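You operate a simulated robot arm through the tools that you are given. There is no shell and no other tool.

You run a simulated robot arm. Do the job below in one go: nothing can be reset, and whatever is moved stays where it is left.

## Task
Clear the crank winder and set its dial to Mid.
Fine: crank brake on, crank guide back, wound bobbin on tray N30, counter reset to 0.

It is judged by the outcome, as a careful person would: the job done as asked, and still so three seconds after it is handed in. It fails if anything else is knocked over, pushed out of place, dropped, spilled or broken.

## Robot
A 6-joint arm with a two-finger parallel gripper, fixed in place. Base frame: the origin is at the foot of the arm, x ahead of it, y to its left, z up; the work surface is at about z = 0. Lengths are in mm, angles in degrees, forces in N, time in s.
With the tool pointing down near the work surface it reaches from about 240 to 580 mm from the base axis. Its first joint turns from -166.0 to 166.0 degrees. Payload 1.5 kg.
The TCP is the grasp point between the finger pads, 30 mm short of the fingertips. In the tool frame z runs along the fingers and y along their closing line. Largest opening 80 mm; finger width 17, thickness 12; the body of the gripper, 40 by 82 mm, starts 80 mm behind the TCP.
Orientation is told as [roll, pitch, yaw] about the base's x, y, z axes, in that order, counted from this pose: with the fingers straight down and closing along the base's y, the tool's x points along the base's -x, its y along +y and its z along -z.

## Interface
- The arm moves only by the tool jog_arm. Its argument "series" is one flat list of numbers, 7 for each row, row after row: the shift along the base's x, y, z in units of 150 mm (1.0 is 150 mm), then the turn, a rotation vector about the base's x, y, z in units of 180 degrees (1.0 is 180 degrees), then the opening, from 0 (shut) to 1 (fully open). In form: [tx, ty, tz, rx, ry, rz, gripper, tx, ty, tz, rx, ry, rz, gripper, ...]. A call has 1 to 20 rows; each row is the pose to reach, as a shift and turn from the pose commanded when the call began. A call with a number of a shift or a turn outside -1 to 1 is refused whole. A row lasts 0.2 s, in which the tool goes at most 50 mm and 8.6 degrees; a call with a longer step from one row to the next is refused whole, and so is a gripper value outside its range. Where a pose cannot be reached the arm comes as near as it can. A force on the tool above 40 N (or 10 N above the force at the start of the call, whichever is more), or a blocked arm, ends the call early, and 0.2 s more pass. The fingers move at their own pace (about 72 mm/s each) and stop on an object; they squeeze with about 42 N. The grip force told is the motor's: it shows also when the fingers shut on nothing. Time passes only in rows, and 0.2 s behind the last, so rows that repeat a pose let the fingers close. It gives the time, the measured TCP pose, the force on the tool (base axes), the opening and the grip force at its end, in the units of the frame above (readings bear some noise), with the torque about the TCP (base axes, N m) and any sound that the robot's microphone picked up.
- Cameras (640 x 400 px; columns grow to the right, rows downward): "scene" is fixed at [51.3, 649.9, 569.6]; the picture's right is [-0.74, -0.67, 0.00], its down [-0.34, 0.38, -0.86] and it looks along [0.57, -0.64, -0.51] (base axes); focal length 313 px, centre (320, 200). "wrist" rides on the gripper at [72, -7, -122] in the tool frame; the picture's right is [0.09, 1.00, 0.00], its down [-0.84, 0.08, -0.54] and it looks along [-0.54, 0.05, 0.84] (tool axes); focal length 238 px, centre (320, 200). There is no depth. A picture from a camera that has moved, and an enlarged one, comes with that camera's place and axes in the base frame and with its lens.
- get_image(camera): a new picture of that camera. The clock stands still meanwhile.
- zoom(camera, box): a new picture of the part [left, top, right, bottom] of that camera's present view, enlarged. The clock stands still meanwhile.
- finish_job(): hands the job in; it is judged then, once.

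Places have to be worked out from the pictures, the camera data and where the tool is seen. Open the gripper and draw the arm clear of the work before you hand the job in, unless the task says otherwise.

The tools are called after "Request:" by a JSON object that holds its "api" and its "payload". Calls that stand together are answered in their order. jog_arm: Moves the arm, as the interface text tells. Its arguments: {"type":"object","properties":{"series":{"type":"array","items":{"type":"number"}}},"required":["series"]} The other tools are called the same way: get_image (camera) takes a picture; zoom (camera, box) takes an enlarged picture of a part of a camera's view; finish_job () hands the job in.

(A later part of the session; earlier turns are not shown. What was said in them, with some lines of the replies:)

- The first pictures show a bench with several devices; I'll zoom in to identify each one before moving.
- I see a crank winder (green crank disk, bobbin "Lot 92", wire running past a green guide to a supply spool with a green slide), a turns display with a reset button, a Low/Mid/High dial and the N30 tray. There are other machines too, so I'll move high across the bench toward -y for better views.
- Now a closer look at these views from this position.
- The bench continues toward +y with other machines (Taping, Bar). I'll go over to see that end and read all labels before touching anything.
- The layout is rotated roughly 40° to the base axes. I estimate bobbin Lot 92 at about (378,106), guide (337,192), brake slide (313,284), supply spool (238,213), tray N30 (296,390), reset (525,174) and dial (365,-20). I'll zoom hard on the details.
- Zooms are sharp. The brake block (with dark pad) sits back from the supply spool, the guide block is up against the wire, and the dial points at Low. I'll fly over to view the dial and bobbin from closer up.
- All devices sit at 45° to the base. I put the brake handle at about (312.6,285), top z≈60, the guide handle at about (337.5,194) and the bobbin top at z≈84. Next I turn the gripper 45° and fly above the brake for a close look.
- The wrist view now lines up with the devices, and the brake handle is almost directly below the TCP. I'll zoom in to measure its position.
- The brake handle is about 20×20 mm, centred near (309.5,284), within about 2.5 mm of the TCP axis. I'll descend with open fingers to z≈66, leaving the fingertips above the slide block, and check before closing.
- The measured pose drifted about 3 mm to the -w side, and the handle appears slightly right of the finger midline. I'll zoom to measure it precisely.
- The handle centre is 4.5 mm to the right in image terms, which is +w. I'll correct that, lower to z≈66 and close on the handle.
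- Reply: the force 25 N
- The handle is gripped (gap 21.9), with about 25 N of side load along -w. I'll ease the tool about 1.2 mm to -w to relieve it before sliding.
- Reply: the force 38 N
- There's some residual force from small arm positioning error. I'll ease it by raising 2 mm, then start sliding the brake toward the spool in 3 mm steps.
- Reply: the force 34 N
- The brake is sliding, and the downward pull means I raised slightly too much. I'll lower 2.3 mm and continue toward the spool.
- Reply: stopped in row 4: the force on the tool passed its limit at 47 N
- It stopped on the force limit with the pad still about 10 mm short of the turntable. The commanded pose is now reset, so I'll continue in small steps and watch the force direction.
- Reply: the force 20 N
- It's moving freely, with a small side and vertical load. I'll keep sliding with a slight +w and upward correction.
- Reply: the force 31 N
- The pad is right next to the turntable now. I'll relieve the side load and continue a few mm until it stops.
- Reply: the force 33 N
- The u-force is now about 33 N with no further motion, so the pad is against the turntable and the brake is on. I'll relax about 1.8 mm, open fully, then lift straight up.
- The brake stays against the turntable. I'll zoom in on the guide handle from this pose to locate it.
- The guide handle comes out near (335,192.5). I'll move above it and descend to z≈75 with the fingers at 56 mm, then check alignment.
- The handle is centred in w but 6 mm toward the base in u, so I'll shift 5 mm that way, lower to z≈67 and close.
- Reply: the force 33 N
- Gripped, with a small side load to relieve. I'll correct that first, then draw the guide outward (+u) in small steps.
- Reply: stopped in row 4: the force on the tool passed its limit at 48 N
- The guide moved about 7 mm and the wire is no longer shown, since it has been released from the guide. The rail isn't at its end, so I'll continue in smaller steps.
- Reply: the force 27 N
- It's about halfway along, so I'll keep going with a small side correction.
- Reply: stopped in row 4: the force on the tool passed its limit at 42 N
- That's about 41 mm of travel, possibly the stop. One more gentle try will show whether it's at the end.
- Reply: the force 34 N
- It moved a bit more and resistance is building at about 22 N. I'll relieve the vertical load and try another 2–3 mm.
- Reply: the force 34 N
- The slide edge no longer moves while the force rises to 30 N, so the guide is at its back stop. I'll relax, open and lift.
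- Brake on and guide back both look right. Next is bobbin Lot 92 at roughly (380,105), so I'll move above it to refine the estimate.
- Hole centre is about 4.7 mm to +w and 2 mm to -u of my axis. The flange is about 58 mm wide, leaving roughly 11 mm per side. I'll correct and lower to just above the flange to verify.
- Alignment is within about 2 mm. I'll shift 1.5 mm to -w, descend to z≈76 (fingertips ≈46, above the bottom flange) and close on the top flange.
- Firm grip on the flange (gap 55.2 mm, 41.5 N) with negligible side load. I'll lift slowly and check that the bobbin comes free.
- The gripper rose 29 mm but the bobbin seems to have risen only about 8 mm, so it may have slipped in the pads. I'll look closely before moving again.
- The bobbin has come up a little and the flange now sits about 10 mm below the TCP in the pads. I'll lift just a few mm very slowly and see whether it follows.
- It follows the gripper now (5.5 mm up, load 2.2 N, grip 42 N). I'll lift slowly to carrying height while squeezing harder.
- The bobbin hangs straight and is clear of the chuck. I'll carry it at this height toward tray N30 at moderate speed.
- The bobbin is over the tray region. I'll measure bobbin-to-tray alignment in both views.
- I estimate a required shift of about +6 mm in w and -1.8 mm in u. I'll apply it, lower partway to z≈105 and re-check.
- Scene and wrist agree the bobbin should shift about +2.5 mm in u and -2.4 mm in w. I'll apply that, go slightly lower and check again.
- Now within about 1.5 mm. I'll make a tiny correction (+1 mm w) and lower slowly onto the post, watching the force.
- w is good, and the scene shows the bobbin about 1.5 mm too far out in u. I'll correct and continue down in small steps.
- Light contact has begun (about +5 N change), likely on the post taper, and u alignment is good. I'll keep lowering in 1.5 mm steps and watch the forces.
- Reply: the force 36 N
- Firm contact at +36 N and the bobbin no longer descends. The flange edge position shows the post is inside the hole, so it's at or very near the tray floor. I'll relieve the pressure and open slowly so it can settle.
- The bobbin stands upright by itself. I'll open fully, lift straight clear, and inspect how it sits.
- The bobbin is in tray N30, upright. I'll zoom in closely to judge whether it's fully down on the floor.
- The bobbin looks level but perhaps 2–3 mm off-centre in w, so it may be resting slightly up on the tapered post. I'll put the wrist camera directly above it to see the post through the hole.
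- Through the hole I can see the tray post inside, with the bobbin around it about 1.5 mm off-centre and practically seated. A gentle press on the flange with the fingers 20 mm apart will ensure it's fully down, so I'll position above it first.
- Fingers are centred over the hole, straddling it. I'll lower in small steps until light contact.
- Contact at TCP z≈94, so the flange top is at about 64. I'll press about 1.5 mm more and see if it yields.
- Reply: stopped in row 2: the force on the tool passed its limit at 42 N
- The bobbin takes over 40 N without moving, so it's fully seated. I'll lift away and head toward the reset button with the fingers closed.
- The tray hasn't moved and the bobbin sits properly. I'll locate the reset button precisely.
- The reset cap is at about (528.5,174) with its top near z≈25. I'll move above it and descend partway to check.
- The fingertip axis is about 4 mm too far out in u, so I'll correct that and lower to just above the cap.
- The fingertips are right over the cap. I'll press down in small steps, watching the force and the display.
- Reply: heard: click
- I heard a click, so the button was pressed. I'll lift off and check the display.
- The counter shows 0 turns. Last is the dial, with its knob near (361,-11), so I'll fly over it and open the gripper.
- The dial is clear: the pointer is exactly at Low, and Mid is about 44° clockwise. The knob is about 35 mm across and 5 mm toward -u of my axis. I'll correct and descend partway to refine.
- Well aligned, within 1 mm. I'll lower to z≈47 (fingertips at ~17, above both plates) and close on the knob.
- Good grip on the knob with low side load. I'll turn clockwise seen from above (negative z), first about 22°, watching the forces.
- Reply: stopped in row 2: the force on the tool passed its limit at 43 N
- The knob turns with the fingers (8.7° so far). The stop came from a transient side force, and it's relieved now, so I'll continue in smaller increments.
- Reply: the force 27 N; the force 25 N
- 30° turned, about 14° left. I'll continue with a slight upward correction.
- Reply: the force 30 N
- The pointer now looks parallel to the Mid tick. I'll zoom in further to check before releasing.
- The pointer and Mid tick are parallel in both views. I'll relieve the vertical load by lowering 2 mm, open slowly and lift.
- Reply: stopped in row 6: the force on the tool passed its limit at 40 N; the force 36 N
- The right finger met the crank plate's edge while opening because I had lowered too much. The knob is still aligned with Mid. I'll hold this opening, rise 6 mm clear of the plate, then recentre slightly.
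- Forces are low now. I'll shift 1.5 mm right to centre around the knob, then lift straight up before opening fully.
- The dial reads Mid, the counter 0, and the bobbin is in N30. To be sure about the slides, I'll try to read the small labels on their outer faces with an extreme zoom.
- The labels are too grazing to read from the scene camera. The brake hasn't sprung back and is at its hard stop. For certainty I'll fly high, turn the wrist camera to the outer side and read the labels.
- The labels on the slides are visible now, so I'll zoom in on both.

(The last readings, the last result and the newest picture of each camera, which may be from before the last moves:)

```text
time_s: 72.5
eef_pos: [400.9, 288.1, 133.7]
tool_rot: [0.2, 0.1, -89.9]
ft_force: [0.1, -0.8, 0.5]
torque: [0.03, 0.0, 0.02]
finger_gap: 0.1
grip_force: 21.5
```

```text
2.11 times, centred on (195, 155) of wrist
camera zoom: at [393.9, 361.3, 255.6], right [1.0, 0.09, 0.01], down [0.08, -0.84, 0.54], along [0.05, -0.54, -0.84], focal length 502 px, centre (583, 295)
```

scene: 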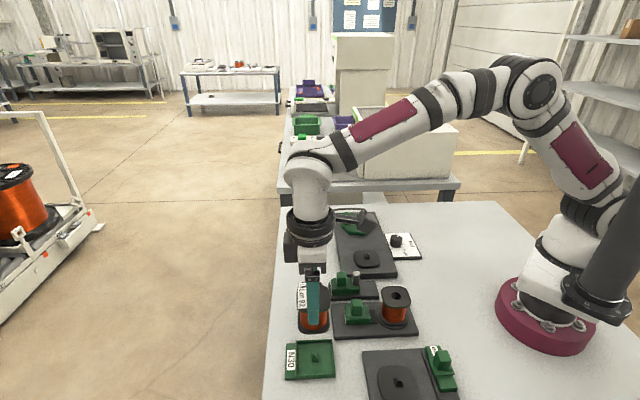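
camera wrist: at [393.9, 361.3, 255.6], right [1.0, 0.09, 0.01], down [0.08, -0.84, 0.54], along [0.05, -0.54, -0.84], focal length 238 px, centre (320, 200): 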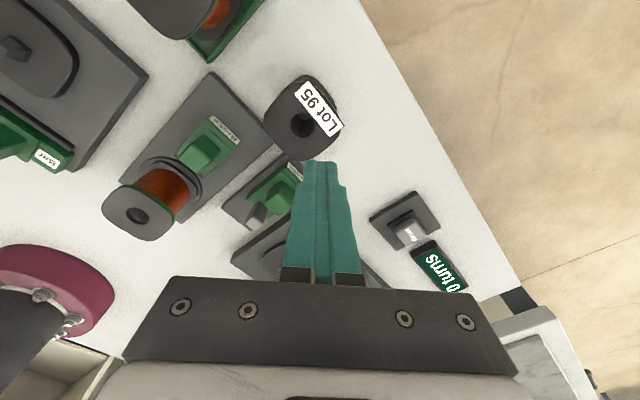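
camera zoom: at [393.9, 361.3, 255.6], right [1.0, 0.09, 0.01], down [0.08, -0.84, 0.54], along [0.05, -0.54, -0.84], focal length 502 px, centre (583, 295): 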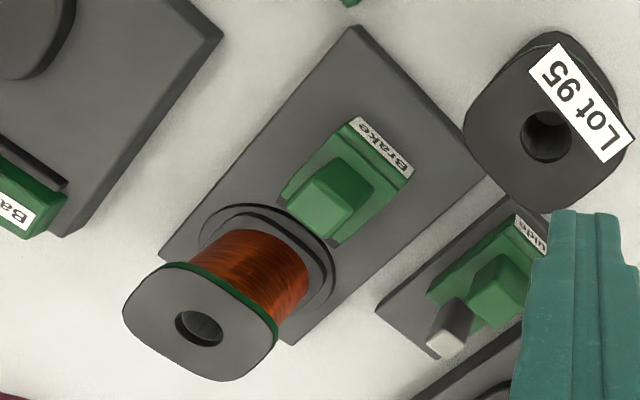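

Labels confirm "Brake" (pushed in against the turntable) and "Guide" (fully back). Everything is done, so I'll raise the arm, open the gripper and draw clear toward the starting position.

Request:
{"api": "jog_arm", "payload": {"series": [0, 0, 0.25, 0, 0, 0, 0, 0, 0, 0.5, 0, 0, 0, 0.3, 0, 0, 0.8, 0, 0, 0, 0.6, -0.2, -0.05, 1.0, 0, 0, 0, 1, -0.45, -0.1, 1.0, 0, 0, 0, 1, -0.7, -0.15, 1.0, 0, 0, 0, 1, -0.95, -0.2, 1.0, 0, 0, 0, 1]}}

Request:
{"api": "get_image", "payload": {"camera": "scene"}}

Request:
{"api": "zoom", "payload": {"camera": "scene", "box": [270, 195, 470, 395]}}

```text
time_s: 74.1
eef_pos: [256.3, 261.7, 281.1]
tool_rot: [0.2, 0.0, -89.8]
ft_force: [-0.1, -0.3, 0.5]
torque: [0.02, 0.0, 0.0]
finger_gap: 80.1
grip_force: 0.1
```

```text
taken
```

scene: 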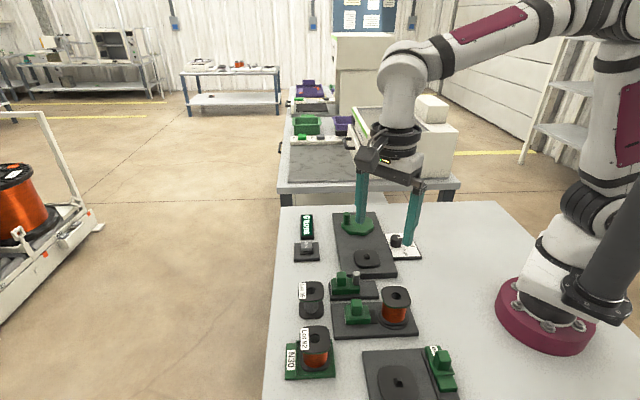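

```text
2.00 times, centred on (370, 295) of scene
camera zoom: at [51.3, 649.9, 569.6], right [-0.74, -0.67, 0.0], down [-0.34, 0.38, -0.86], along [0.57, -0.64, -0.51], focal length 627 px, centre (220, 10)
```

zoom: 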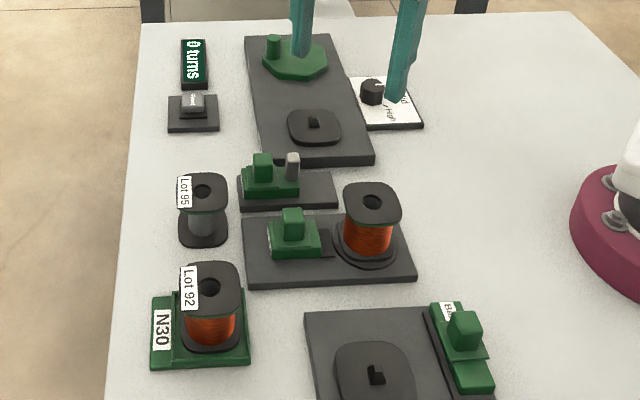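

The final view shows the brake on, the guide back, Lot 92 seated on tray N30, the counter at 0 and the dial at Mid. Nothing else is disturbed, and the arm is high and clear with the gripper open, so I'm handing in.

Request:
{"api": "finish_job", "payload": {}}

```text
The job is handed in.
```

The crank winder is cleared, its dial is set to Mid, and I've handed the job in. I don't have the judging result.

- **Brake:** it is pushed in against the supply spool's turntable, up to its stop. I read the "Brake" label on the slide to confirm it was the right one.
- **Guide:** it is drawn back to its stop, and the label reads "Guide". The wire stopped showing in the pictures as soon as the guide moved; I took this as the wire coming free, not breaking.
- **Wound bobbin (Lot 92):** it is upright on tray N30, on the tray's post. It slipped in the gripper when it first came off the winder, then lifted cleanly. A firm press on top showed it was fully down.
- **Counter:** it reads 0 turns; I heard the reset button click.
- **Dial:** the pointer lines up with the Mid mark. While I was letting go of the knob, one finger pressed on the edge of the winder's base plate; I saw no shift in the plate or the dial.

In the last picture, nothing else on the bench looked moved or knocked over. The arm is raised clear with the gripper open.
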